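You operate a simulated robot arm through the tools that you are given. There is no shell and no other tool.

Carry out the task below with a simulated two-armed robot. There is one attempt and no reset: what you move stays moved.

## Task
Lift the tape measure off the plaster, wet the sponge and wipe the tool box lid clean.
Fine: tape to the latch end; purple sponge, wetted on the pad tray, put back; tray, latch, drawers and other tape stay. What is to be rubbed or washed off counts as gone when no trace of it is left.
Where things are to end (x, y in the base frame): tape measure within 50 mm of [760, -30].

Only the result counts: the job must be done as asked and must still hold three seconds after the hand-in. Knocking over, shifting, dropping, spilling or breaking anything else fails it. A push-on lid holds only when it is set on centred and level and pressed home; a screw cap is set on level and turned clockwise until tight.

## Robot
Two 7-joint arms with fingered hands on one trunk that stands fixed in place. Base frame: the origin is at the foot of the trunk, x ahead of it, y to its left, z up; the work surface is at about z = 522. Readings come in mm, degrees, newtons and seconds.
The left shoulder is at [30, 119, 944], the right one opposite. With the tool pointing down near the work surface each hand reaches from about 100 to 680 mm from the base axis, measured 20 degrees to its own side. Payload 3.8 kg a hand.
Tool frame (each hand has its own): the origin (TCP) lies between the finger pads and is the grasp point; the fingertips stand 25 mm ahead of it; z points along the fingers, y is the line along which they close. The gripper opens to 88 mm; its body begins 29 mm behind the TCP. The gripper is a hand of 4 fingers: y runs from the thumb to the fingers, the wrist lies at [-13, -106, -174] in the tool frame, and closing takes about 1.5 s.
Orientation is that of the tool frame in the base frame, as a unit quaternion [w, x, y, z]. With the fingers straight down and the wrist toward the robot, the tool's x, y and z point along [0, 1, 0], [1, 0, 0] and [0, 0, -1] of the base frame.

## Interface
- The arms move only by the tool apply_moves. It takes "left_increments", "right_increments" or both (then of equal length, played together; a hand with none holds still); each is a list of rows, each a list of 7 numbers: the shift along the tool's x, y, z in mm, then the turn, a rotation vector about the tool's x, y, z in degrees, then the gripper command, from -1 (shut) to 1 (fully open), values between in proportion. In form: [[x, y, z, ax, ay, az, gripper], ...]. A call has 1 to 20 rows; each row is the pose to reach, as a shift and turn from the pose commanded when the call began, along the tool's axes at that moment. Each row takes 0.2 s and may step no farther than 50 mm and 8.6 degrees from the row before; otherwise, or with a gripper value out of range, the whole call is refused. A pose out of reach is approached as far as the arm can. The call stops where the force on the tool passes 40 N (or 10 N more than at its start, if that is more) or the arm is blocked; 0.2 s more then pass. The fingers move at their own pace (about 153 mm/s each) and stop on an object; they squeeze with about 33 N. The grip force told is the motor's: it shows also when the fingers shut on nothing. Time passes only in rows, and 0.2 s behind the last, so rows that repeat a pose let the fingers close. The reply holds the time, the measured pose of the TCP, the force on the tool along the base axes, the opening and the grip force, in the units named above and with some noise, with the torque about the TCP (base axes, N m) and any sound that the robot's microphone picked up.
- Cameras (640 x 400 px; columns grow to the right, rows downward): "scene" is now at [51.6, -7.1, 1481.1]; the picture's right is [-0.12, -0.99, 0.00], its down [-0.83, 0.10, -0.54] and it looks along [0.54, -0.07, -0.84] (base axes); focal length 330 px, centre (320, 200). "left" rides on the left gripper at [-64, -83, -98] in its tool frame; the picture's right is [-0.62, -0.37, 0.69], its down [0.72, -0.63, 0.30] and it looks along [0.32, 0.68, 0.65] (tool axes); focal length 265 px, centre (320, 200). "right" rides on the right gripper at [64, -83, -98] in its tool frame; the picture's right is [-0.62, 0.37, -0.69], its down [-0.71, -0.63, 0.30] and it looks along [-0.32, 0.68, 0.65] (tool axes); focal length 265 px, centre (320, 200). There is no depth. A picture from a camera that has moved, and an enlarged one, comes with that camera's place and axes in the base frame and with its lens.
- snapshot(camera): a new picture of that camera. No time passes.
- lift_body(by): moves the trunk up (or, below 0, down) by that many mm; the arms and the scene camera ride with it, the base frame stays. It gives what a move gives, with no picture.
- preshape(shape, hand): the hand has 4 fingers and takes this shape, open, in about a second: jaw (thumb against the fingers, like two jaws); tri (thumb and two fingers); tip (a fingertip pinch); poke (one finger out to press); point (the index stretched); flat (the hand flat); cup (the hand cupped); fist (a fist). The gripper value then closes the fingers along that shape, each until it touches; the sizes above hold for jaw. It gives what a move gives, with no picture.
- aim_head(pan, tilt): turns the head with the scene camera to pan (to the left, within 120 degrees either way) and tilt (down, from -29 to 69), counted from straight ahead of the robot. It gives what a move gives.
- enlarge(camera, box): a new picture of the part [left, top, right, bottom] of that camera's present view, enlarged. No time passes.
- hand_in(): hands the job in; it is judged then, once.

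Nothing tells you positions but the pictures and the camera data. Unless the task says otherwise, let go and move clear before handing in.

The tools are called after "Request:" by a JSON object that holds its "api" and its "payload". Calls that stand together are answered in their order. apply_moves: Moves the arms, as the interface text tells. Its arguments: {"type":"object","properties":{"left_increments":{"type":"array","items":{"type":"array","items":{"type":"number"}}},"right_increments":{"type":"array","items":{"type":"array","items":{"type":"number"}}}},"required":[]} The other tools are called the same way: lift_body (by) moves the trunk up or down; preshape (shape, hand) gives the hand a shape; aim_head (pan, tilt) turns the head that bears the scene camera; snapshot (camera) takes a picture; enlarge (camera, box) takes an enlarged picture of a part of a camera's view; hand_in () hands the job in.

At the start:

```text
t: 0.0
left_position: [464.9, 117.4, 1002.3]
left_tool_rot: [0.0, 0.707, 0.707, 0.0]
left_ft_force: [0.1, 0.0, -0.2]
left_ft_torque: [-0.02, -0.04, -0.01]
left_opening: 87.4
left_grip_force: 0.0
left_shape: jaw
right_position: [410.2, -223.1, 997.9]
right_tool_rot: [-0.001, 0.706, 0.708, 0.0]
right_ft_force: [0.1, 0.3, 0.5]
right_ft_torque: [0.05, 0.04, -0.01]
right_opening: 87.7
right_grip_force: 0.1
right_shape: jaw
trunk travel left (down, up): [-100.0, 490.0]
head pan, tilt (commanded): [-7.1, 57.0]
```

scene: 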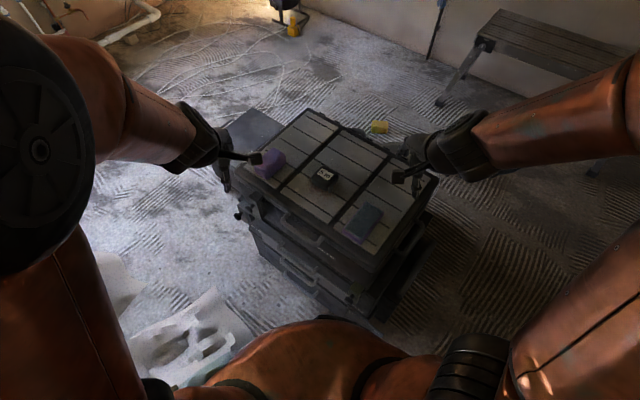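
right: 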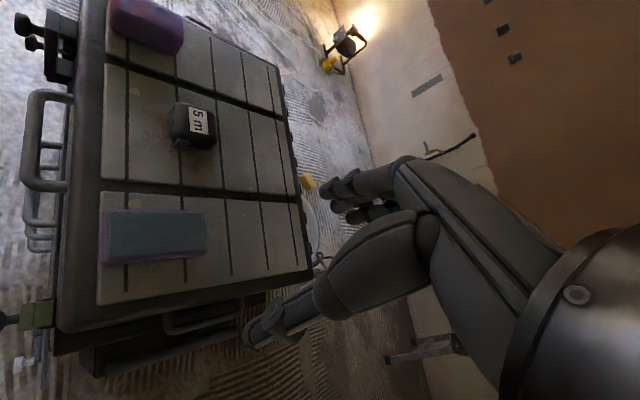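
left: 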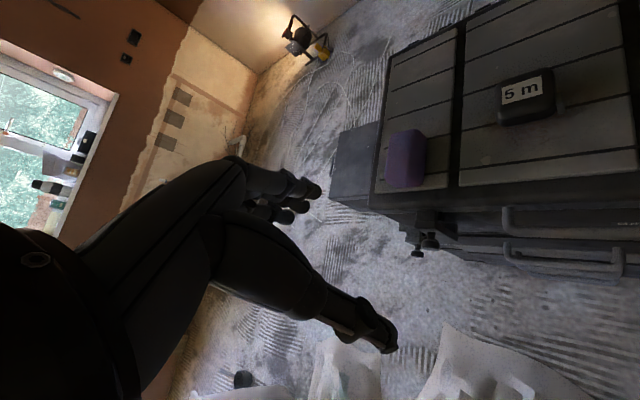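

I see a tool box with a ribbed lid, a black tape measure (5 m), a purple sponge at the left, a blue-grey sponge at the near right and something yellow beyond the box. I'll look closer before moving anything.

Request:
{"api": "enlarge", "payload": {"camera": "scene", "box": [220, 90, 460, 240]}}

Request:
{"api": "enlarge", "payload": {"camera": "left", "box": [320, 0, 640, 200]}}

Request:
{"api": "enlarge", "payload": {"camera": "right", "box": [0, 0, 340, 380]}}

Request:
{"api": "enlarge", "payload": {"camera": "scene", "box": [320, 90, 440, 165]}}

```text
2.67 times, centred on (340, 165) of scene
camera zoom: at [51.6, -7.1, 1481.1], right [-0.12, -0.99, 0.0], down [-0.83, 0.1, -0.54], along [0.54, -0.07, -0.84], focal length 880 px, centre (267, 293)
```

zoom: 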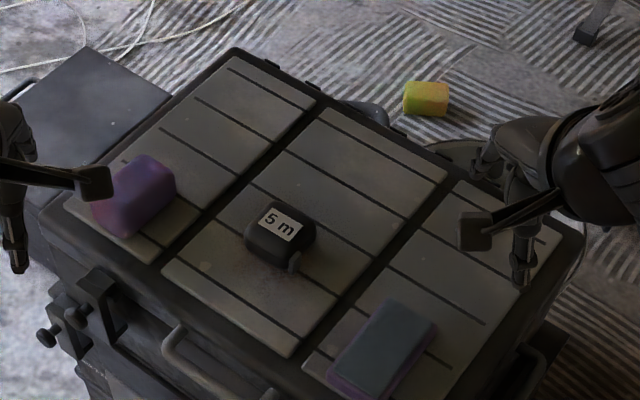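

```text
2.00 times, centred on (480, 100) of left
camera zoom: at [382.9, 52.6, 1101.1], right [-0.37, -0.62, -0.69], down [-0.63, 0.71, -0.3], along [0.68, 0.33, -0.65], focal length 531 px, centre (0, 400)
```

zoom: 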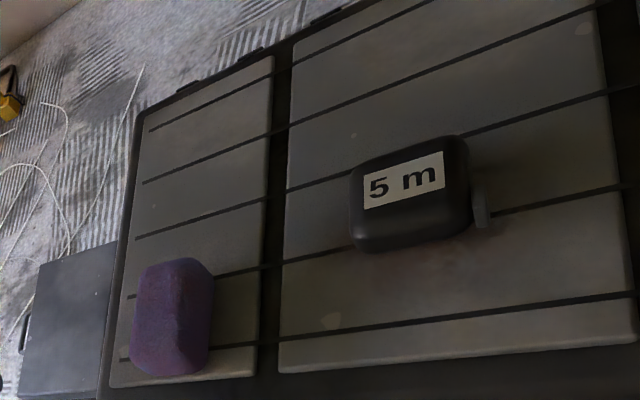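

```text
1.05 times, centred on (170, 190) of right (not enlarged: the box is as wide or as high as the picture)
camera zoom: at [326.5, -158.3, 1096.1], right [0.37, -0.62, 0.69], down [-0.63, -0.71, -0.3], along [0.68, -0.32, -0.65], focal length 279 px, centre (478, 210)
```

zoom: 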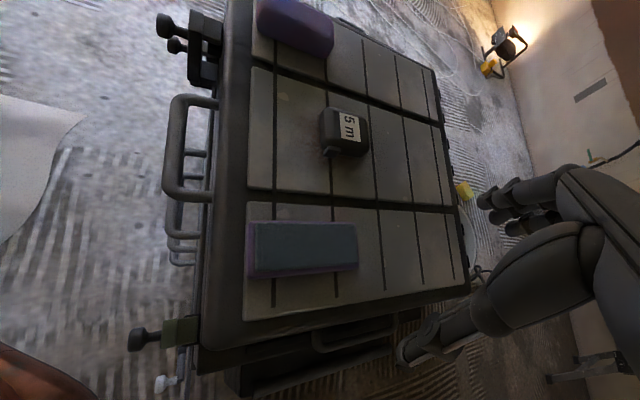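

```text
5.33 times, centred on (380, 128) of scene
camera zoom: at [51.6, -7.1, 1481.1], right [-0.12, -0.99, 0.0], down [-0.83, 0.1, -0.54], along [0.54, -0.07, -0.84], focal length 1760 px, centre (0, 587)
```

zoom: 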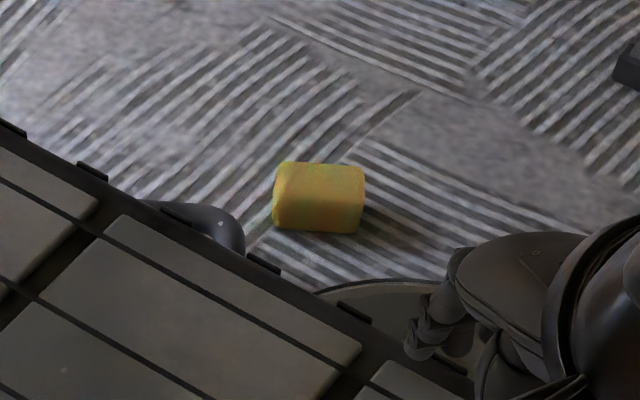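

The three views together put the lid top near z ≈ 725. The tape is near (587, -83), the purple sponge near (662, 60) and the pad tray near (442, -168). I'll bring the right hand's camera over the tape for a closer look.

Request:
{"api": "apply_moves", "payload": {"right_increments": [[29, 9, 20, 0, 0, 0, 1], [58, 18, 40, 0, 0, 0, 1], [87, 27, 60, 0, 0, 0, 1], [115, 36, 80, 0, 0, 0, 1], [144, 45, 100, 0, 0, 0, 1], [173, 54, 120, 0, 0, 0, 1]]}}

Request:
{"api": "snapshot", "payload": {"camera": "right"}}

Request:
{"api": "snapshot", "payload": {"camera": "scene"}}

```text
t: 1.4
left_position: [464.8, 117.8, 1001.9]
left_tool_rot: [0.001, 0.707, 0.708, -0.001]
left_ft_force: [-0.1, 0.2, 0.2]
left_ft_torque: [0.01, -0.01, 0.0]
left_opening: 87.5
left_grip_force: 0.0
left_shape: jaw
right_position: [464.2, -49.4, 876.8]
right_tool_rot: [0.0, 0.707, 0.707, 0.001]
right_ft_force: [0.4, -0.7, -0.1]
right_ft_torque: [-0.01, -0.01, 0.01]
right_opening: 87.7
right_grip_force: 0.1
right_shape: jaw
trunk travel left (down, up): [-100.0, 490.0]
head pan, tilt (commanded): [-7.1, 57.0]
```

```text
taken
camera right: at [380.0, 15.2, 975.3], right [0.37, -0.62, 0.69], down [-0.63, -0.71, -0.3], along [0.68, -0.32, -0.65], focal length 265 px, centre (320, 200)
```

right: 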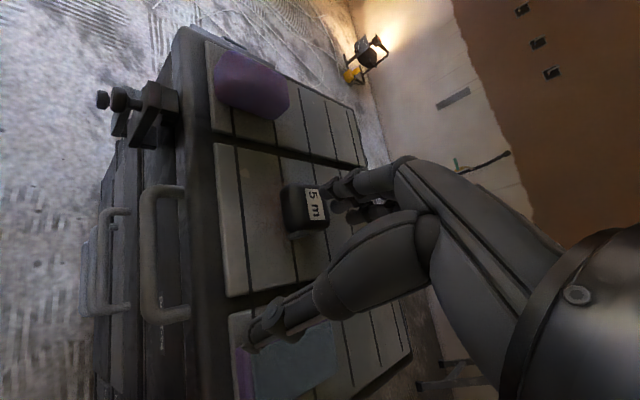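

```text
taken
camera scene: at [52.1, -6.3, 1481.0], right [-0.12, -0.99, 0.0], down [-0.83, 0.1, -0.54], along [0.54, -0.07, -0.84], focal length 330 px, centre (320, 200)
```

scene: 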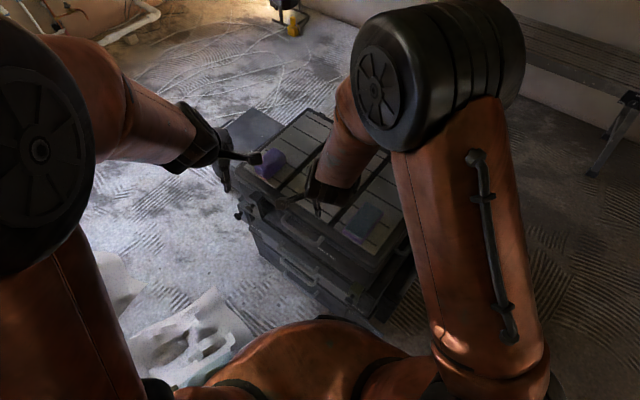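

The tape lies clear of the other things and aligned with the lid's slats. I'll enlarge the views to measure its place and size.

Request:
{"api": "enlarge", "payload": {"camera": "right", "box": [180, 20, 420, 270]}}

Request:
{"api": "enlarge", "payload": {"camera": "right", "box": [240, 160, 360, 260]}}

Request:
{"api": "enlarge", "payload": {"camera": "right", "box": [190, 30, 310, 130]}}

```text
1.60 times, centred on (300, 145) of right
camera zoom: at [380.0, 15.2, 975.3], right [0.37, -0.62, 0.69], down [-0.63, -0.71, -0.3], along [0.68, -0.32, -0.65], focal length 425 px, centre (352, 288)
```

zoom: 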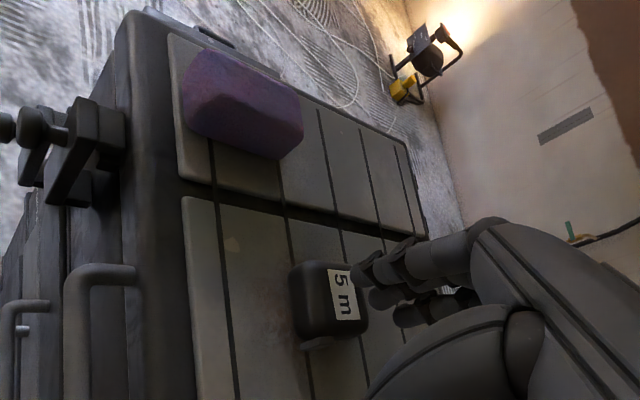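

```text
4.00 times, centred on (300, 210) of right
camera zoom: at [380.0, 15.2, 975.3], right [0.37, -0.62, 0.69], down [-0.63, -0.71, -0.3], along [0.68, -0.32, -0.65], focal length 1062 px, centre (400, 160)
```

zoom: 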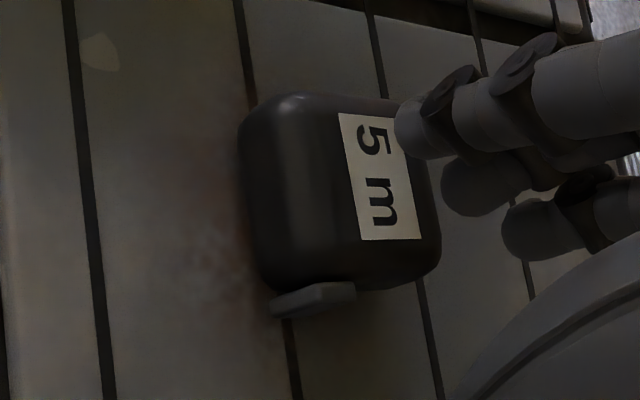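

```text
4.00 times, centred on (250, 80) of right
camera zoom: at [380.0, 15.2, 975.3], right [0.37, -0.62, 0.69], down [-0.63, -0.71, -0.3], along [0.68, -0.32, -0.65], focal length 1062 px, centre (600, 680)
```

zoom: 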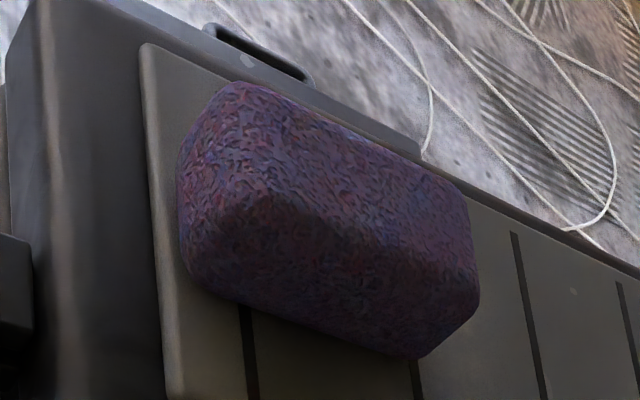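

The box is turned about 45°. The tape is roughly 58 × 45 mm near (591, -90) with its top near z 760, and its hook points to the near right. The purple sponge's long side runs along the same diagonal. I'll pull the right hand clear and bring the left hand, turned -45°, above the tape so it can grip across the narrow sides.

Request:
{"api": "apply_moves", "payload": {"right_increments": [[-40, -10, -25, 0, 0, 0, 1], [-80, -25, -50, 0, 0, 0, 1], [-120, -45, -75, 0, 0, 0, 1], [-160, -65, -90, 0, 0, 0, 1], [-200, -80, -100, 0, 0, 0, 1], [-240, -95, -110, 0, 0, 0, 1], [-270, -110, -120, 0, 0, 0, 1]]}}

Request:
{"api": "apply_moves", "payload": {"left_increments": [[-30, 18, 15, 0, 0, 7.5, 1], [-60, 36, 30, 0, 0, 15, 1], [-90, 54, 45, 0, 0, 22.5, 1], [-120, 72, 60, 0, 0, 30, 1], [-150, 90, 75, 0, 0, 37.5, 1], [-180, 108, 90, 0, 0, 45, 1], [-207, 126, 102, 0, 0, 45, 1]]}}

Request:
{"api": "snapshot", "payload": {"camera": "left"}}

Request:
{"api": "snapshot", "payload": {"camera": "right"}}

Request:
{"api": "snapshot", "payload": {"camera": "scene"}}

```text
refused: row 3 steps farther than a row can; nothing moved
```

```text
t: 3.0
left_position: [592.0, -91.1, 900.1]
left_tool_rot: [-0.001, 0.924, 0.383, 0.001]
left_ft_force: [0.9, 0.7, 0.0]
left_ft_torque: [0.01, 0.01, -0.01]
left_opening: 87.7
left_grip_force: 0.1
left_shape: jaw
right_position: [464.2, -50.3, 876.3]
right_tool_rot: [0.0, 0.707, 0.707, 0.0]
right_ft_force: [-0.2, -0.4, 0.1]
right_ft_torque: [-0.01, 0.0, -0.02]
right_opening: 87.7
right_grip_force: 0.0
right_shape: jaw
trunk travel left (down, up): [-100.0, 490.0]
head pan, tilt (commanded): [-7.1, 57.0]
```

```text
taken
camera left: at [489.0, -77.6, 998.6], right [-0.7, -0.18, -0.69], down [0.06, 0.95, -0.3], along [0.71, -0.25, -0.65], focal length 265 px, centre (320, 200)
```

left: 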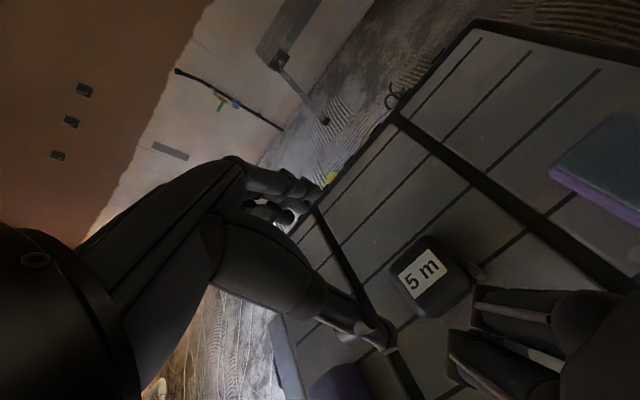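

```text
taken
camera right: at [380.1, 13.6, 975.6], right [0.37, -0.62, 0.69], down [-0.63, -0.71, -0.3], along [0.68, -0.32, -0.65], focal length 265 px, centre (320, 200)
```

right: 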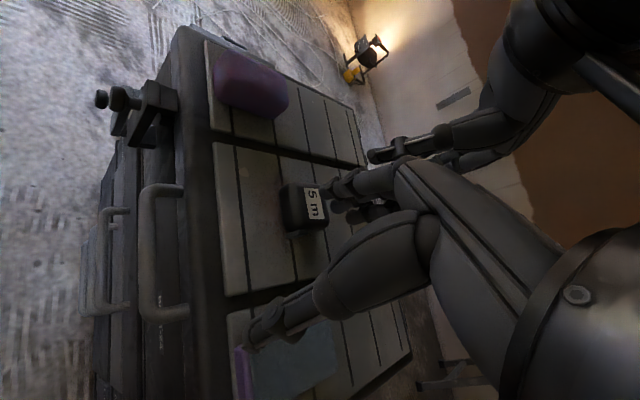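

```text
taken
camera scene: at [52.1, -8.0, 1481.0], right [-0.12, -0.99, 0.0], down [-0.83, 0.1, -0.54], along [0.54, -0.07, -0.84], focal length 330 px, centre (320, 200)
```

scene: 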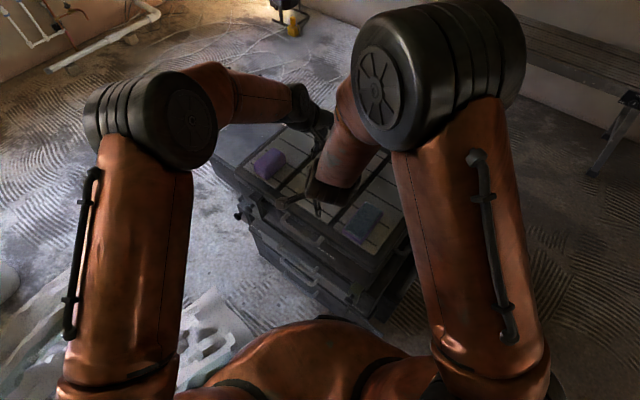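

The first call was refused, so the left hand moved while the right was still in place. Nothing touched. I'll retract the right hand now.

Request:
{"api": "apply_moves", "payload": {"right_increments": [[-10, -40, -15, 0, 0, 0, 1], [-45, -60, -30, 0, 0, 0, 1], [-85, -70, -45, 0, 0, 0, 1], [-125, -80, -60, 0, 0, 0, 1], [-165, -90, -75, 0, 0, 0, 1], [-205, -95, -90, 0, 0, 0, 1], [-245, -100, -105, 0, 0, 0, 1]]}}

Request:
{"api": "snapshot", "payload": {"camera": "left"}}

Request:
{"api": "enlarge", "payload": {"camera": "left", "box": [300, 200, 540, 400]}}

Request:
{"api": "snapshot", "payload": {"camera": "scene"}}

Request:
{"api": "snapshot", "payload": {"camera": "right"}}

```text
t: 4.6
left_position: [591.7, -91.2, 900.4]
left_tool_rot: [0.001, 0.924, 0.383, -0.001]
left_ft_force: [0.0, -0.4, 0.3]
left_ft_torque: [-0.05, 0.05, -0.01]
left_opening: 87.5
left_grip_force: 0.1
left_shape: jaw
right_position: [363.6, -295.7, 982.9]
right_tool_rot: [0.0, 0.707, 0.707, 0.0]
right_ft_force: [-0.8, -0.1, 0.1]
right_ft_torque: [-0.03, 0.0, 0.03]
right_opening: 87.5
right_grip_force: 0.0
right_shape: jaw
trunk travel left (down, up): [-100.0, 490.0]
head pan, tilt (commanded): [-7.1, 57.0]
```

```text
taken
camera left: at [488.0, -77.2, 999.2], right [-0.7, -0.18, -0.69], down [0.06, 0.95, -0.3], along [0.71, -0.25, -0.65], focal length 265 px, centre (320, 200)
```

left: 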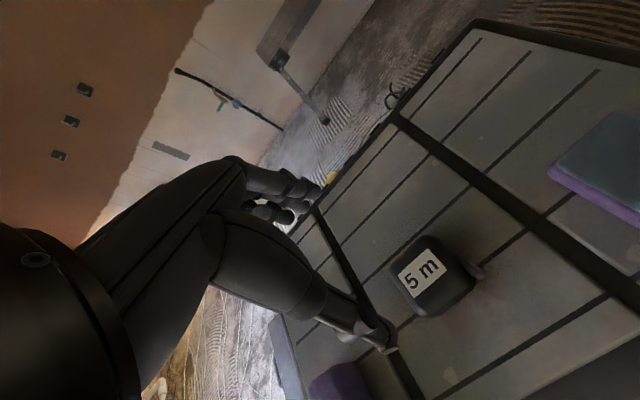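

```text
2.00 times, centred on (420, 300) of left
camera zoom: at [488.0, -77.2, 999.2], right [-0.7, -0.18, -0.69], down [0.06, 0.95, -0.3], along [0.71, -0.25, -0.65], focal length 531 px, centre (120, 0)
```

zoom: 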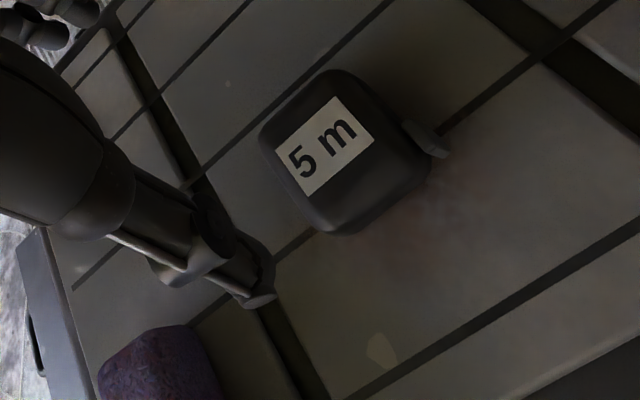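

```text
taken
camera scene: at [51.1, -7.8, 1481.1], right [-0.12, -0.99, 0.0], down [-0.83, 0.1, -0.54], along [0.54, -0.07, -0.84], focal length 330 px, centre (320, 200)
```

scene: 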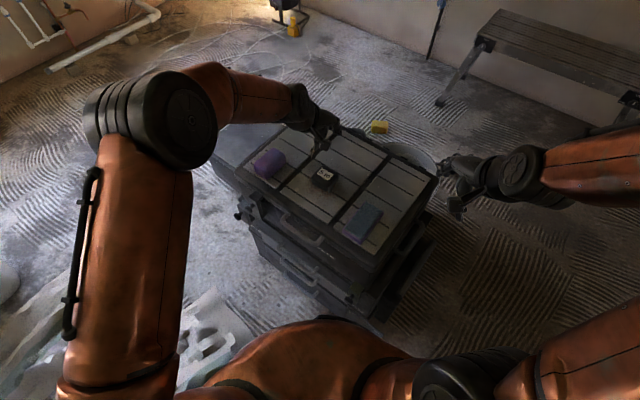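

```text
taken
camera right: at [279.3, -230.4, 1081.3], right [0.37, -0.62, 0.69], down [-0.63, -0.71, -0.3], along [0.68, -0.32, -0.65], focal length 265 px, centre (320, 200)
```

right: 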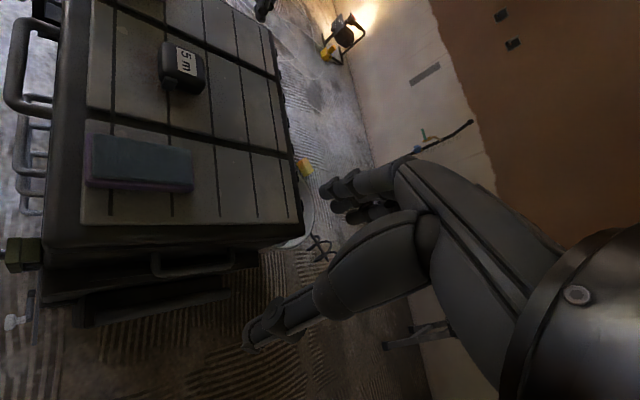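

The tape's centre is about (598, -91), its top near z 755, and the lid surface near z 715. I'll lower the left hand part way and check that the fingers straddle the tape.

Request:
{"api": "apply_moves", "payload": {"left_increments": [[2, 2, 36, 0, 0, 0, 1], [4.2, 4.2, 72, 0, 0, 0, 1], [4.2, 4.2, 106, 0, 0, 0, 1], [4.2, 4.2, 108, 0, 0, 0, 1]]}}

Request:
{"api": "snapshot", "payload": {"camera": "left"}}

Request:
{"api": "enlarge", "payload": {"camera": "scene", "box": [260, 110, 400, 210]}}

Request:
{"api": "enlarge", "payload": {"camera": "right", "box": [60, 0, 300, 180]}}

```text
t: 5.6
left_position: [595.9, -89.9, 791.3]
left_tool_rot: [0.0, 0.924, 0.383, 0.0]
left_ft_force: [0.3, -0.3, -0.2]
left_ft_torque: [-0.02, -0.01, 0.0]
left_opening: 87.9
left_grip_force: 0.1
left_shape: jaw
right_position: [363.7, -293.3, 982.1]
right_tool_rot: [0.0, 0.706, 0.708, 0.0]
right_ft_force: [-0.5, 0.4, 0.0]
right_ft_torque: [0.0, 0.01, 0.01]
right_opening: 87.5
right_grip_force: 0.1
right_shape: jaw
trunk travel left (down, up): [-100.0, 490.0]
head pan, tilt (commanded): [-7.1, 57.0]
```

```text
taken
camera left: at [493.7, -76.1, 890.4], right [-0.7, -0.18, -0.69], down [0.06, 0.95, -0.3], along [0.71, -0.25, -0.65], focal length 265 px, centre (320, 200)
```

left: 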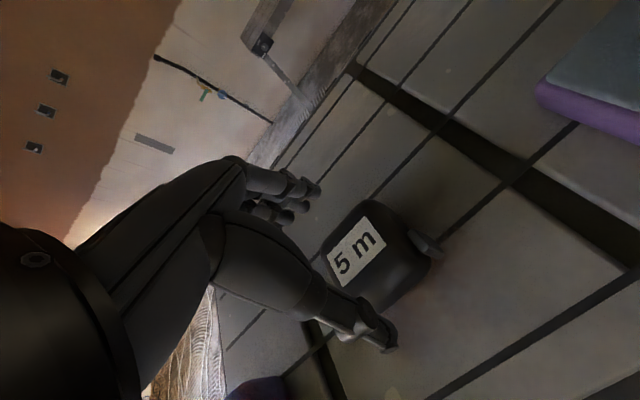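

```text
4.00 times, centred on (330, 160) of scene
camera zoom: at [51.5, -7.2, 1481.1], right [-0.12, -0.99, 0.0], down [-0.83, 0.1, -0.54], along [0.54, -0.07, -0.84], focal length 1320 px, centre (280, 360)
```

zoom: 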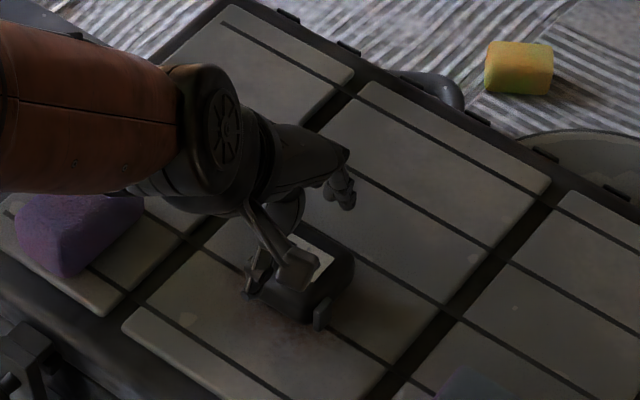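

```text
2.22 times, centred on (180, 90) of right
camera zoom: at [280.0, -229.5, 1081.2], right [0.37, -0.62, 0.69], down [-0.63, -0.71, -0.3], along [0.68, -0.32, -0.65], focal length 590 px, centre (631, 444)
```

zoom: 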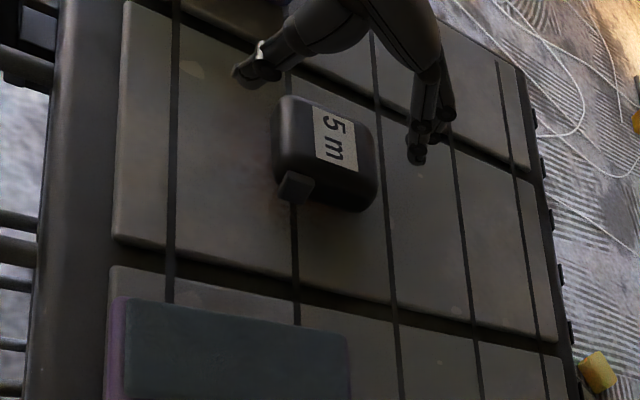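

The fingers straddle the tape: thumb on the near side, fingers on the far side, line of descent through its centre. I'll lower to about z 746 and close.

Request:
{"api": "apply_moves", "payload": {"left_increments": [[0, 0, 15, 0, 0, 0, 1], [0, 0, 30, 0, 0, 0, 1], [0, 0, 38, 0, 0, 0, 1], [0, 0, 45, 0, 0, 0, 1], [0, 0, 45, 0, 0, 0, 1]]}}

Request:
{"api": "enlarge", "payload": {"camera": "right", "box": [60, 0, 300, 180]}}

Request:
{"api": "snapshot", "payload": {"camera": "left"}}

```text
t: 6.8
left_position: [597.2, -89.9, 748.3]
left_tool_rot: [0.0, 0.923, 0.384, 0.0]
left_ft_force: [1.2, -0.8, 0.4]
left_ft_torque: [-0.04, -0.01, 0.01]
left_opening: 87.9
left_grip_force: 0.0
left_shape: jaw
right_position: [364.1, -293.9, 981.2]
right_tool_rot: [0.0, 0.707, 0.707, 0.0]
right_ft_force: [1.2, -0.6, 0.3]
right_ft_torque: [-0.01, 0.02, 0.0]
right_opening: 87.9
right_grip_force: 0.1
right_shape: jaw
trunk travel left (down, up): [-100.0, 490.0]
head pan, tilt (commanded): [-7.1, 57.0]
```

```text
2.22 times, centred on (180, 90) of right
camera zoom: at [280.1, -229.5, 1081.2], right [0.37, -0.62, 0.69], down [-0.63, -0.71, -0.3], along [0.68, -0.32, -0.65], focal length 590 px, centre (631, 444)
```

zoom: 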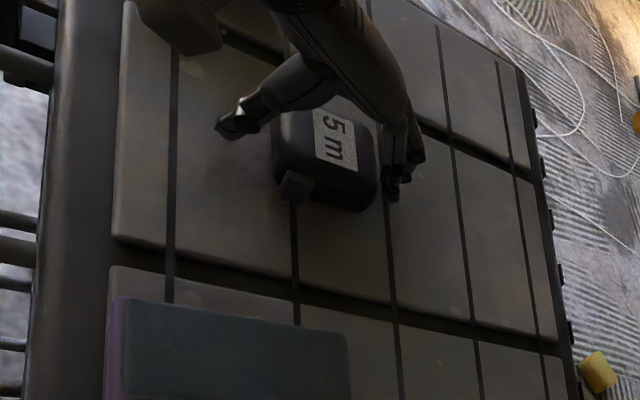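

```text
taken
camera left: at [493.7, -76.9, 846.0], right [-0.7, -0.18, -0.69], down [0.06, 0.95, -0.3], along [0.71, -0.25, -0.65], focal length 265 px, centre (320, 200)
```

left: 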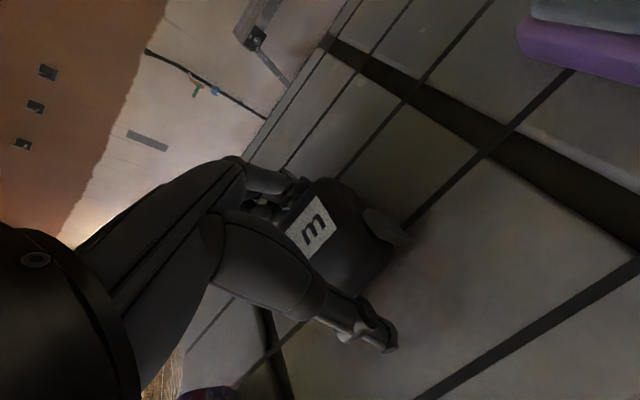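

Both sides are clear, so I'm closing the left hand on the tape.

Request:
{"api": "apply_moves", "payload": {"left_increments": [[0, 0, 0, 0, 0, 0, 0.3], [0, 0, 0, 0, 0, 0, 0], [0, 0, 0, 0, 0, 0, -0.5], [0, 0, 0, 0, 0, 0, -1], [0, 0, 0, 0, 0, 0, -1], [0, 0, 0, 0, 0, 0, -1], [0, 0, 0, 0, 0, 0, -1], [0, 0, 0, 0, 0, 0, -1], [0, 0, 0, 0, 0, 0, -1]]}}

Request:
{"api": "enlarge", "payload": {"camera": "right", "box": [60, 0, 300, 180]}}

Request:
{"api": "snapshot", "payload": {"camera": "left"}}

```text
t: 8.8
left_position: [597.2, -89.7, 747.0]
left_tool_rot: [-0.001, 0.924, 0.383, -0.001]
left_ft_force: [-0.3, 0.6, 0.4]
left_ft_torque: [0.02, 0.0, 0.02]
left_opening: 55.3
left_grip_force: 33.5
left_shape: jaw
right_position: [364.7, -294.9, 982.5]
right_tool_rot: [0.0, 0.707, 0.707, 0.0]
right_ft_force: [0.2, -0.7, -0.1]
right_ft_torque: [-0.01, -0.04, 0.04]
right_opening: 87.5
right_grip_force: 0.0
right_shape: jaw
trunk travel left (down, up): [-100.0, 490.0]
head pan, tilt (commanded): [-7.1, 57.0]
```

```text
2.22 times, centred on (180, 90) of right
camera zoom: at [280.3, -229.5, 1081.1], right [0.37, -0.62, 0.69], down [-0.63, -0.71, -0.3], along [0.68, -0.32, -0.65], focal length 590 px, centre (631, 444)
```

zoom: 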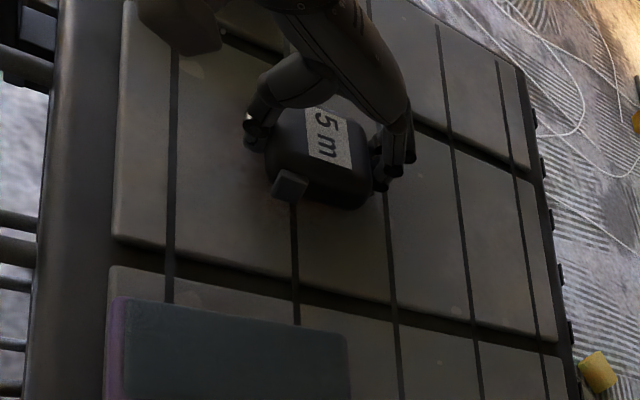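

```text
taken
camera left: at [493.7, -76.8, 845.7], right [-0.7, -0.18, -0.69], down [0.06, 0.95, -0.3], along [0.71, -0.25, -0.65], focal length 265 px, centre (320, 200)
```

left: 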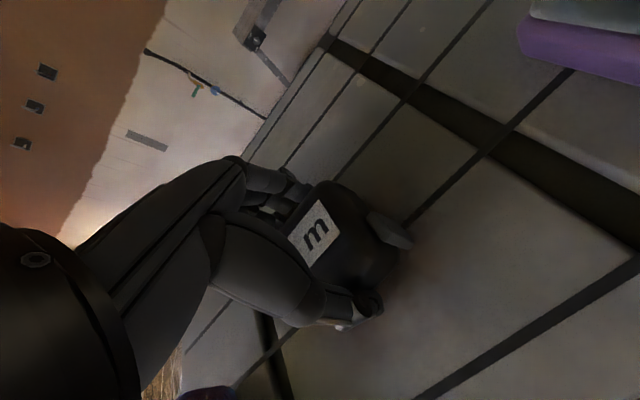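

The tape is held (opening 55 mm, grip 33 N). I'll lift it straight up.

Request:
{"api": "apply_moves", "payload": {"left_increments": [[0, 0, -10, 0, 0, 0, -1], [0, 0, -25, 0, 0, 0, -1], [0, 0, -45, 0, 0, 0, -1], [0, 0, -65, 0, 0, 0, -1], [0, 0, -65, 0, 0, 0, -1]]}}

Request:
{"api": "snapshot", "payload": {"camera": "left"}}

Request:
{"api": "enlarge", "payload": {"camera": "right", "box": [60, 0, 300, 180]}}

Request:
{"api": "enlarge", "payload": {"camera": "scene", "box": [230, 100, 450, 240]}}

```text
t: 10.0
left_position: [596.3, -90.1, 811.1]
left_tool_rot: [0.0, 0.924, 0.383, 0.0]
left_ft_force: [0.5, 0.1, -2.4]
left_ft_torque: [0.0, -0.02, 0.03]
left_opening: 55.5
left_grip_force: 32.9
left_shape: jaw
right_position: [364.6, -294.7, 982.1]
right_tool_rot: [0.0, 0.707, 0.707, -0.001]
right_ft_force: [0.8, 0.4, -0.6]
right_ft_torque: [-0.03, -0.03, 0.0]
right_opening: 87.7
right_grip_force: 0.1
right_shape: jaw
trunk travel left (down, up): [-100.0, 490.0]
head pan, tilt (commanded): [-7.1, 57.0]
```

```text
taken
camera left: at [494.0, -76.9, 910.4], right [-0.7, -0.18, -0.69], down [0.06, 0.95, -0.3], along [0.71, -0.25, -0.65], focal length 265 px, centre (320, 200)
```

left: 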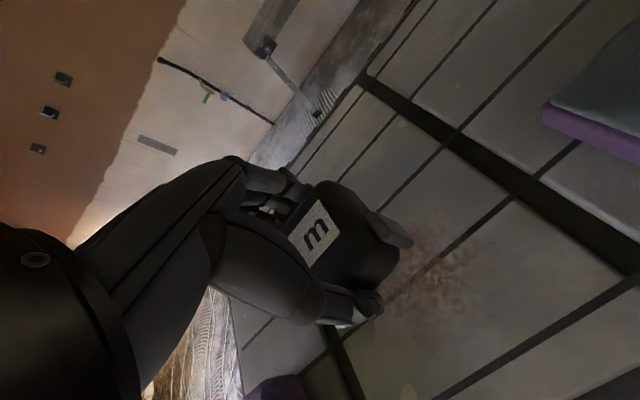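

```text
2.22 times, centred on (180, 90) of right
camera zoom: at [280.4, -229.5, 1081.1], right [0.37, -0.62, 0.69], down [-0.63, -0.71, -0.3], along [0.68, -0.32, -0.65], focal length 590 px, centre (631, 444)
```

zoom: 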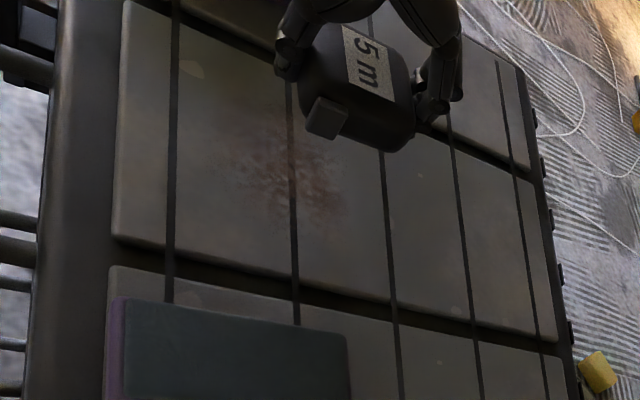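

```text
2.86 times, centred on (340, 170) of scene
camera zoom: at [52.1, -7.3, 1481.0], right [-0.12, -0.99, 0.0], down [-0.83, 0.1, -0.54], along [0.54, -0.07, -0.84], focal length 943 px, centre (263, 286)
```

zoom: 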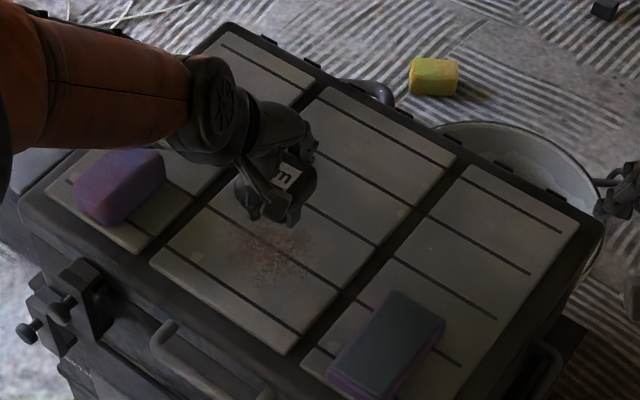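

The tape is up and a pinkish plaster smear shows on the lid beneath it. I'll carry the tape toward the latch end, turning the hand to face more forward, and see how far the arm reaches.

Request:
{"api": "apply_moves", "payload": {"left_increments": [[22, 8, -10, 0, 0, -6.6, -1], [44, 15, -12, 0, 0, -13.2, -1], [66, 23, -12, 0, 0, -19.8, -1], [88, 31, -12, 0, 0, -26.4, -1], [109, 38, -12, 0, 0, -33, -1], [109, 38, -12, 0, 0, -33, -1]]}}

Request:
{"api": "snapshot", "payload": {"camera": "left"}}

Request:
{"api": "snapshot", "payload": {"camera": "scene"}}

```text
t: 11.4
left_position: [700.4, -39.3, 825.0]
left_tool_rot: [0.0, 0.776, 0.63, 0.0]
left_ft_force: [-1.0, 0.1, -1.9]
left_ft_torque: [0.02, 0.01, -0.05]
left_opening: 55.6
left_grip_force: 33.3
left_shape: jaw
right_position: [365.1, -293.7, 982.0]
right_tool_rot: [0.0, 0.707, 0.708, 0.0]
right_ft_force: [0.6, 0.2, -0.2]
right_ft_torque: [-0.02, -0.01, 0.01]
right_opening: 87.9
right_grip_force: 0.0
right_shape: jaw
trunk travel left (down, up): [-100.0, 490.0]
head pan, tilt (commanded): [-7.1, 57.0]
```

```text
taken
camera left: at [607.7, -84.9, 923.1], right [-0.49, -0.53, -0.69], down [-0.47, 0.83, -0.3], along [0.74, 0.18, -0.65], focal length 265 px, centre (320, 200)
```

left: 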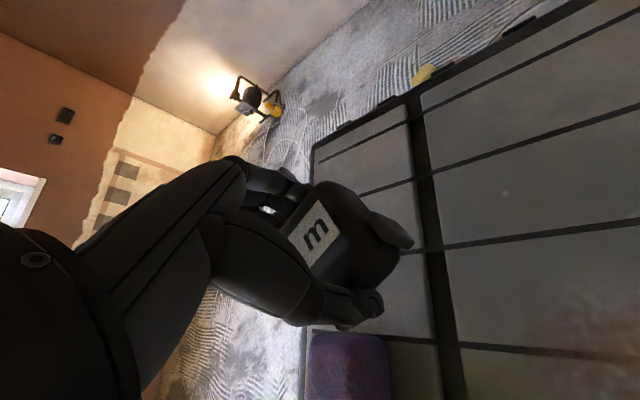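

```text
taken
camera scene: at [51.8, -7.2, 1481.1], right [-0.12, -0.99, 0.0], down [-0.83, 0.1, -0.54], along [0.54, -0.07, -0.84], focal length 330 px, centre (320, 200)
```

scene: 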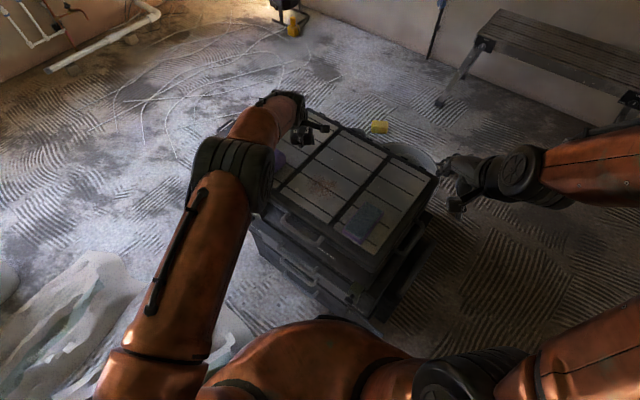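

The reach is fine with the tool vertical. I'll go on to about (756, -32) at height and check.

Request:
{"api": "apply_moves", "payload": {"left_increments": [[9, 26, 0, 0, 0, 0, -1], [18.5, 52.5, 0, 0, 0, 0, -1], [18.5, 52.5, 0, 0, 0, 0, -1]]}}

Request:
{"api": "snapshot", "payload": {"camera": "left"}}

Request:
{"api": "enlarge", "payload": {"camera": "scene", "box": [200, 70, 400, 200]}}

```text
t: 12.2
left_position: [724.9, -26.7, 823.3]
left_tool_rot: [-0.001, 0.777, 0.63, 0.0]
left_ft_force: [0.4, 0.2, -2.6]
left_ft_torque: [0.0, 0.01, -0.02]
left_opening: 55.4
left_grip_force: 33.3
left_shape: jaw
left hand out of reach, approached as far as the arm can: row 1, 2, 3
right_position: [364.5, -294.1, 983.0]
right_tool_rot: [0.0, 0.707, 0.708, 0.0]
right_ft_force: [-0.1, -0.1, -1.2]
right_ft_torque: [0.02, 0.02, -0.01]
right_opening: 87.7
right_grip_force: 0.0
right_shape: jaw
trunk travel left (down, up): [-100.0, 490.0]
head pan, tilt (commanded): [-7.1, 57.0]
```

```text
taken
camera left: at [631.3, -72.5, 921.6], right [-0.49, -0.53, -0.69], down [-0.47, 0.83, -0.3], along [0.74, 0.18, -0.65], focal length 265 px, centre (320, 200)
```

left: 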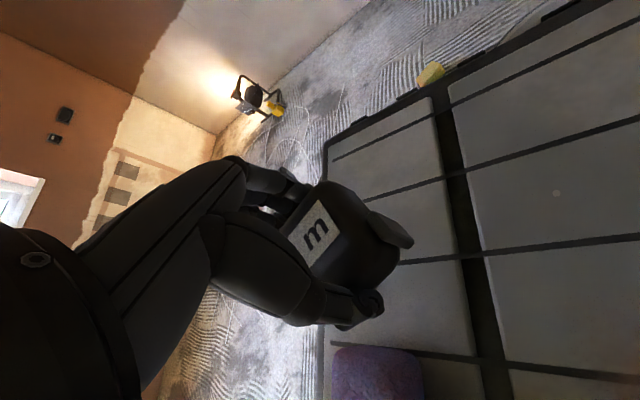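

```text
3.08 times, centred on (300, 135) of scene
camera zoom: at [52.0, -7.2, 1481.0], right [-0.12, -0.99, 0.0], down [-0.83, 0.1, -0.54], along [0.54, -0.07, -0.84], focal length 1015 px, centre (382, 400)
```

zoom: 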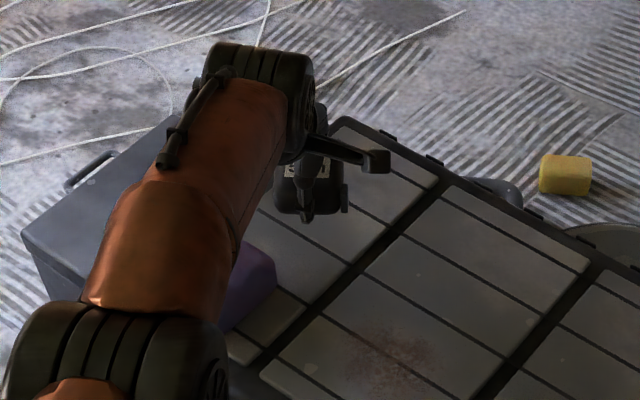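

The arm tops out near x = 725 with the tool vertical, which is already within tolerance. I'll tilt the hand forward a few degrees to gain some millimetres, then lower.

Request:
{"api": "apply_moves", "payload": {"left_increments": [[-1, -15, 0, -3, 0, 0, -1], [-1, -15, 10, -5, 0, 0, -1], [-1, -15, 20, -6, 0, 0, -1], [-1, -15, 20, -6, 0, 0, -1]]}}

```text
t: 13.2
left_position: [709.6, -23.5, 802.5]
left_tool_rot: [0.04, 0.776, 0.629, 0.033]
left_ft_force: [-0.6, -0.7, -2.0]
left_ft_torque: [-0.06, -0.04, 0.03]
left_opening: 55.1
left_grip_force: 32.8
left_shape: jaw
right_position: [363.9, -294.3, 981.6]
right_tool_rot: [0.0, 0.708, 0.707, 0.0]
right_ft_force: [-0.3, 0.2, -0.1]
right_ft_torque: [0.0, 0.0, 0.0]
right_opening: 87.5
right_grip_force: 0.1
right_shape: jaw
trunk travel left (down, up): [-100.0, 490.0]
head pan, tilt (commanded): [-7.1, 57.0]
```

Request:
{"api": "apply_moves", "payload": {"left_increments": [[-0.4, 10, 13, 0, 0, 0, -1], [-0.8, 20, 27, 0, 0, 0, -1], [-1.2, 29, 40, 0, 0, 0, -1], [-1.2, 29, 40, 0, 0, 0, -1]]}}

Request:
{"api": "enlarge", "payload": {"camera": "scene", "box": [200, 70, 400, 200]}}

Request:
{"api": "snapshot", "payload": {"camera": "left"}}

Request:
{"api": "snapshot", "payload": {"camera": "right"}}

```text
t: 14.2
left_position: [731.0, -30.4, 778.7]
left_tool_rot: [0.04, 0.775, 0.629, 0.032]
left_ft_force: [-0.7, -0.2, -2.8]
left_ft_torque: [-0.02, -0.04, -0.01]
left_opening: 55.3
left_grip_force: 33.0
left_shape: jaw
left hand out of reach, approached as far as the arm can: row 3, 4
right_position: [365.0, -294.8, 982.8]
right_tool_rot: [0.0, 0.707, 0.707, 0.0]
right_ft_force: [0.2, 0.2, 0.6]
right_ft_torque: [0.01, -0.01, 0.02]
right_opening: 87.8
right_grip_force: 0.1
right_shape: jaw
trunk travel left (down, up): [-100.0, 490.0]
head pan, tilt (commanded): [-7.1, 57.0]
```

```text
3.08 times, centred on (300, 135) of scene
camera zoom: at [52.1, -7.2, 1481.0], right [-0.12, -0.99, 0.0], down [-0.83, 0.1, -0.54], along [0.54, -0.07, -0.84], focal length 1015 px, centre (382, 400)
```

zoom: 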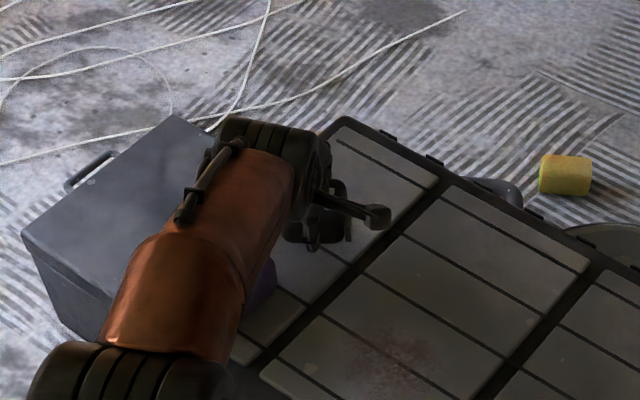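

```text
taken
camera left: at [627.0, -73.0, 867.4], right [-0.42, -0.55, -0.73], down [-0.43, 0.82, -0.37], along [0.8, 0.16, -0.58], focal length 265 px, centre (320, 200)
```

left: 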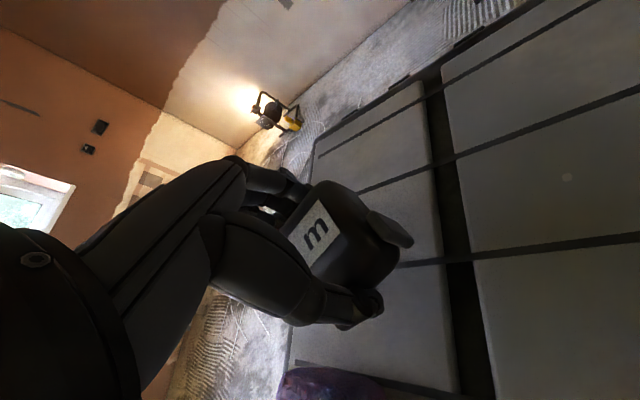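

```text
taken
camera right: at [280.4, -229.4, 1081.1], right [0.37, -0.62, 0.69], down [-0.63, -0.71, -0.3], along [0.68, -0.32, -0.65], focal length 265 px, centre (320, 200)
```

right: 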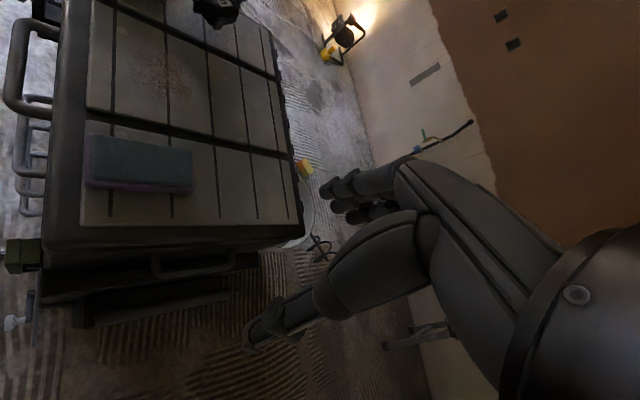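

The tape is at (731, -30), about 29 mm from the target and well inside the 50 mm tolerance. I'll lower straight down to just above the lid.

Request:
{"api": "apply_moves", "payload": {"left_increments": [[-0.1, -1.3, 7.9, 0, 0, 0, -1], [-0.2, -2.4, 15.8, 0, 0, 0, -1], [-0.2, -3.2, 20.8, 0, 0, 0, -1], [-0.2, -3.4, 23.8, 0, 0, 0, -1], [-0.2, -3.5, 24.8, 0, 0, 0, -1]]}}

Request:
{"api": "snapshot", "payload": {"camera": "left"}}

Request:
{"api": "enlarge", "payload": {"camera": "scene", "box": [240, 90, 380, 190]}}

```text
t: 15.4
left_position: [722.1, -26.5, 756.7]
left_tool_rot: [0.04, 0.777, 0.628, 0.033]
left_ft_force: [0.2, 0.4, -2.0]
left_ft_torque: [-0.01, 0.04, 0.0]
left_opening: 55.3
left_grip_force: 33.2
left_shape: jaw
left hand out of reach, approached as far as the arm can: row 2, 3, 4, 5
right_position: [364.4, -294.4, 983.3]
right_tool_rot: [0.0, 0.707, 0.707, 0.0]
right_ft_force: [0.3, 0.6, -0.1]
right_ft_torque: [0.0, -0.02, -0.02]
right_opening: 87.9
right_grip_force: 0.1
right_shape: jaw
trunk travel left (down, up): [-100.0, 490.0]
head pan, tilt (commanded): [-7.1, 57.0]
```

```text
taken
camera left: at [619.4, -69.6, 845.5], right [-0.42, -0.55, -0.73], down [-0.43, 0.82, -0.37], along [0.8, 0.16, -0.58], focal length 265 px, centre (320, 200)
```

left: 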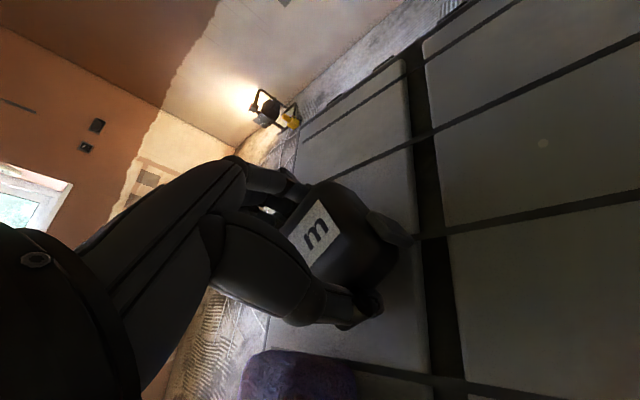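

```text
4.00 times, centred on (310, 140) of scene
camera zoom: at [52.0, -7.3, 1481.0], right [-0.12, -0.99, 0.0], down [-0.83, 0.1, -0.54], along [0.54, -0.07, -0.84], focal length 1320 px, centre (360, 440)
```

zoom: 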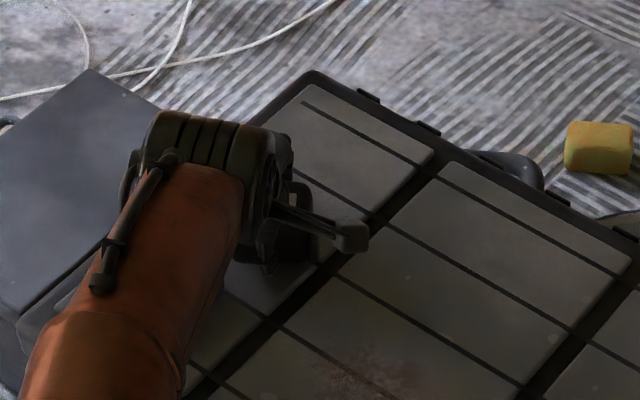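

Reach shrinks as the hand goes down, so a lower trunk would help. I'll raise the tape again, lower the trunk with everything clear, then place it.

Request:
{"api": "apply_moves", "payload": {"left_increments": [[-0.1, -6, -35, 2, 0, 0, -1], [-0.2, -12, -70, 4, 0, 0, -1], [-0.4, -19, -110, 6, 0, 0, -1], [-0.4, -19, -125, 6, 0, 0, -1], [-0.4, -19, -125, 6, 0, 0, -1]]}}

```text
t: 16.6
left_position: [727.4, -30.2, 876.8]
left_tool_rot: [-0.001, 0.777, 0.63, -0.001]
left_ft_force: [-0.3, -0.1, -2.1]
left_ft_torque: [-0.02, -0.01, 0.01]
left_opening: 55.1
left_grip_force: 32.7
left_shape: jaw
left hand out of reach, approached as far as the arm can: row 1, 2, 3, 4, 5
right_position: [365.2, -293.5, 981.9]
right_tool_rot: [0.0, 0.707, 0.707, 0.0]
right_ft_force: [-0.2, 0.1, 0.4]
right_ft_torque: [-0.02, -0.02, -0.01]
right_opening: 87.7
right_grip_force: 0.0
right_shape: jaw
trunk travel left (down, up): [-100.0, 490.0]
head pan, tilt (commanded): [-7.1, 57.0]
```

Request:
{"api": "apply_moves", "payload": {"left_increments": [[0, -20, 0, 0, 0, 0, -1], [0, -40, 0, 0, 0, 0, -1], [0, -40, 0, 0, 0, 0, -1]]}}

```text
t: 17.4
left_position: [726.7, -32.9, 874.5]
left_tool_rot: [-0.001, 0.777, 0.63, -0.001]
left_ft_force: [0.9, 0.3, -1.9]
left_ft_torque: [-0.01, 0.01, -0.01]
left_opening: 55.4
left_grip_force: 33.2
left_shape: jaw
left hand out of reach, approached as far as the arm can: row 1, 2, 3
right_position: [363.6, -293.5, 981.8]
right_tool_rot: [0.0, 0.707, 0.707, 0.0]
right_ft_force: [0.9, 0.2, 0.1]
right_ft_torque: [-0.03, -0.01, 0.02]
right_opening: 87.8
right_grip_force: 0.1
right_shape: jaw
trunk travel left (down, up): [-100.0, 490.0]
head pan, tilt (commanded): [-7.1, 57.0]
```

Request:
{"api": "apply_moves", "payload": {"left_increments": [[0, 0, -10, 0, 0, -2, -1], [5, 0, -20, 0, 0, -4, -1]]}}

Request:
{"api": "snapshot", "payload": {"camera": "scene"}}

```text
t: 18.0
left_position: [729.1, -28.5, 893.9]
left_tool_rot: [-0.001, 0.754, 0.657, -0.001]
left_ft_force: [-0.4, -0.1, -2.3]
left_ft_torque: [0.01, 0.0, -0.04]
left_opening: 55.3
left_grip_force: 32.3
left_shape: jaw
right_position: [364.7, -293.3, 982.0]
right_tool_rot: [0.0, 0.707, 0.707, 0.0]
right_ft_force: [-0.1, 0.5, -0.2]
right_ft_torque: [0.01, -0.01, 0.02]
right_opening: 88.0
right_grip_force: 0.1
right_shape: jaw
trunk travel left (down, up): [-100.0, 490.0]
head pan, tilt (commanded): [-7.1, 57.0]
```

```text
taken
camera scene: at [52.0, -7.1, 1481.0], right [-0.12, -0.99, 0.0], down [-0.83, 0.1, -0.54], along [0.54, -0.07, -0.84], focal length 330 px, centre (320, 200)
```

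scene: 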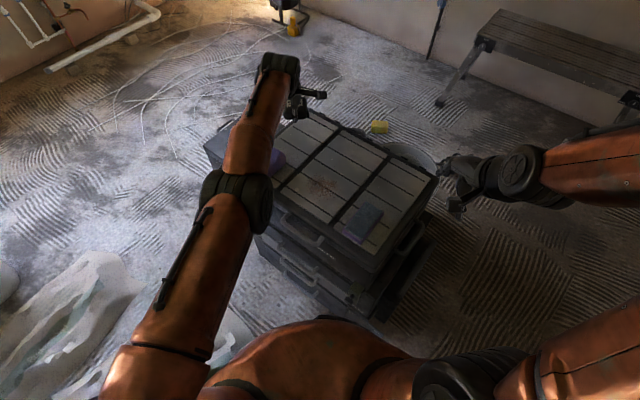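

Request:
{"api": "apply_moves", "payload": {"left_increments": [[0, -10, -10, 0, 0, 0, -1], [0, -25, -10, 0, 0, 0, -1], [0, -40, -10, 0, 0, 0, -1], [0, -45, -10, 0, 0, 0, -1]]}}

```text
t: 19.0
left_position: [728.2, -34.4, 902.1]
left_tool_rot: [-0.001, 0.754, 0.657, -0.001]
left_ft_force: [-0.1, 0.5, -1.7]
left_ft_torque: [0.04, 0.0, -0.02]
left_opening: 55.1
left_grip_force: 32.6
left_shape: jaw
left hand out of reach, approached as far as the arm can: row 1, 2, 3, 4
right_position: [364.3, -293.8, 981.1]
right_tool_rot: [0.0, 0.707, 0.707, 0.001]
right_ft_force: [0.1, -0.3, 0.1]
right_ft_torque: [0.0, 0.02, -0.01]
right_opening: 87.6
right_grip_force: 0.1
right_shape: jaw
trunk travel left (down, up): [-100.0, 490.0]
head pan, tilt (commanded): [-7.1, 57.0]
```

The straight elbow blocks pulling straight back, but the trunk can go down with the joints as they are. The tape's bottom would stay at about z 780, clear of the sponge, and the right hand stays high. I'll lower the trunk by 90 mm.

Request:
{"api": "lift_body", "payload": {"by": -90}}

Request:
{"api": "snapshot", "payload": {"camera": "scene"}}

Request:
{"api": "snapshot", "payload": {"camera": "left"}}

```text
t: 20.2
left_position: [727.3, -33.5, 813.2]
left_tool_rot: [-0.001, 0.754, 0.657, -0.001]
left_ft_force: [0.9, -0.1, -1.7]
left_ft_torque: [0.0, 0.0, 0.03]
left_opening: 55.1
left_grip_force: 33.0
left_shape: jaw
right_position: [363.6, -294.2, 892.0]
right_tool_rot: [0.0, 0.707, 0.707, 0.0]
right_ft_force: [-0.1, -0.5, -0.1]
right_ft_torque: [0.01, -0.02, 0.02]
right_opening: 87.6
right_grip_force: 0.1
right_shape: jaw
trunk travel left (down, up): [-10.0, 580.0]
head pan, tilt (commanded): [-7.1, 57.0]
```

```text
taken
camera scene: at [51.8, -7.2, 1391.2], right [-0.12, -0.99, 0.0], down [-0.83, 0.1, -0.54], along [0.54, -0.07, -0.84], focal length 330 px, centre (320, 200)
```

scene: 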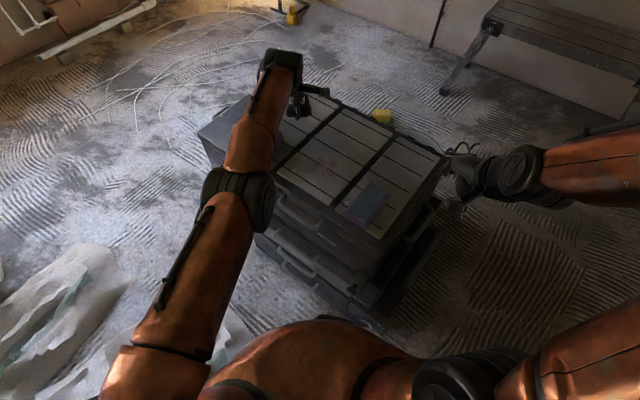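

```text
taken
camera left: at [637.4, -86.3, 911.8], right [-0.45, -0.56, -0.69], down [-0.53, 0.79, -0.3], along [0.72, 0.23, -0.65], focal length 265 px, centre (320, 200)
```

left: 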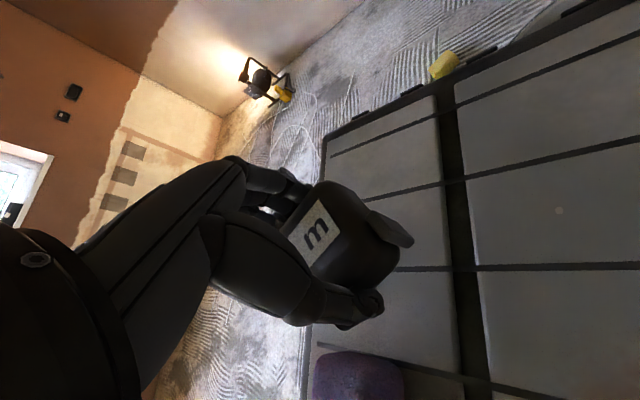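

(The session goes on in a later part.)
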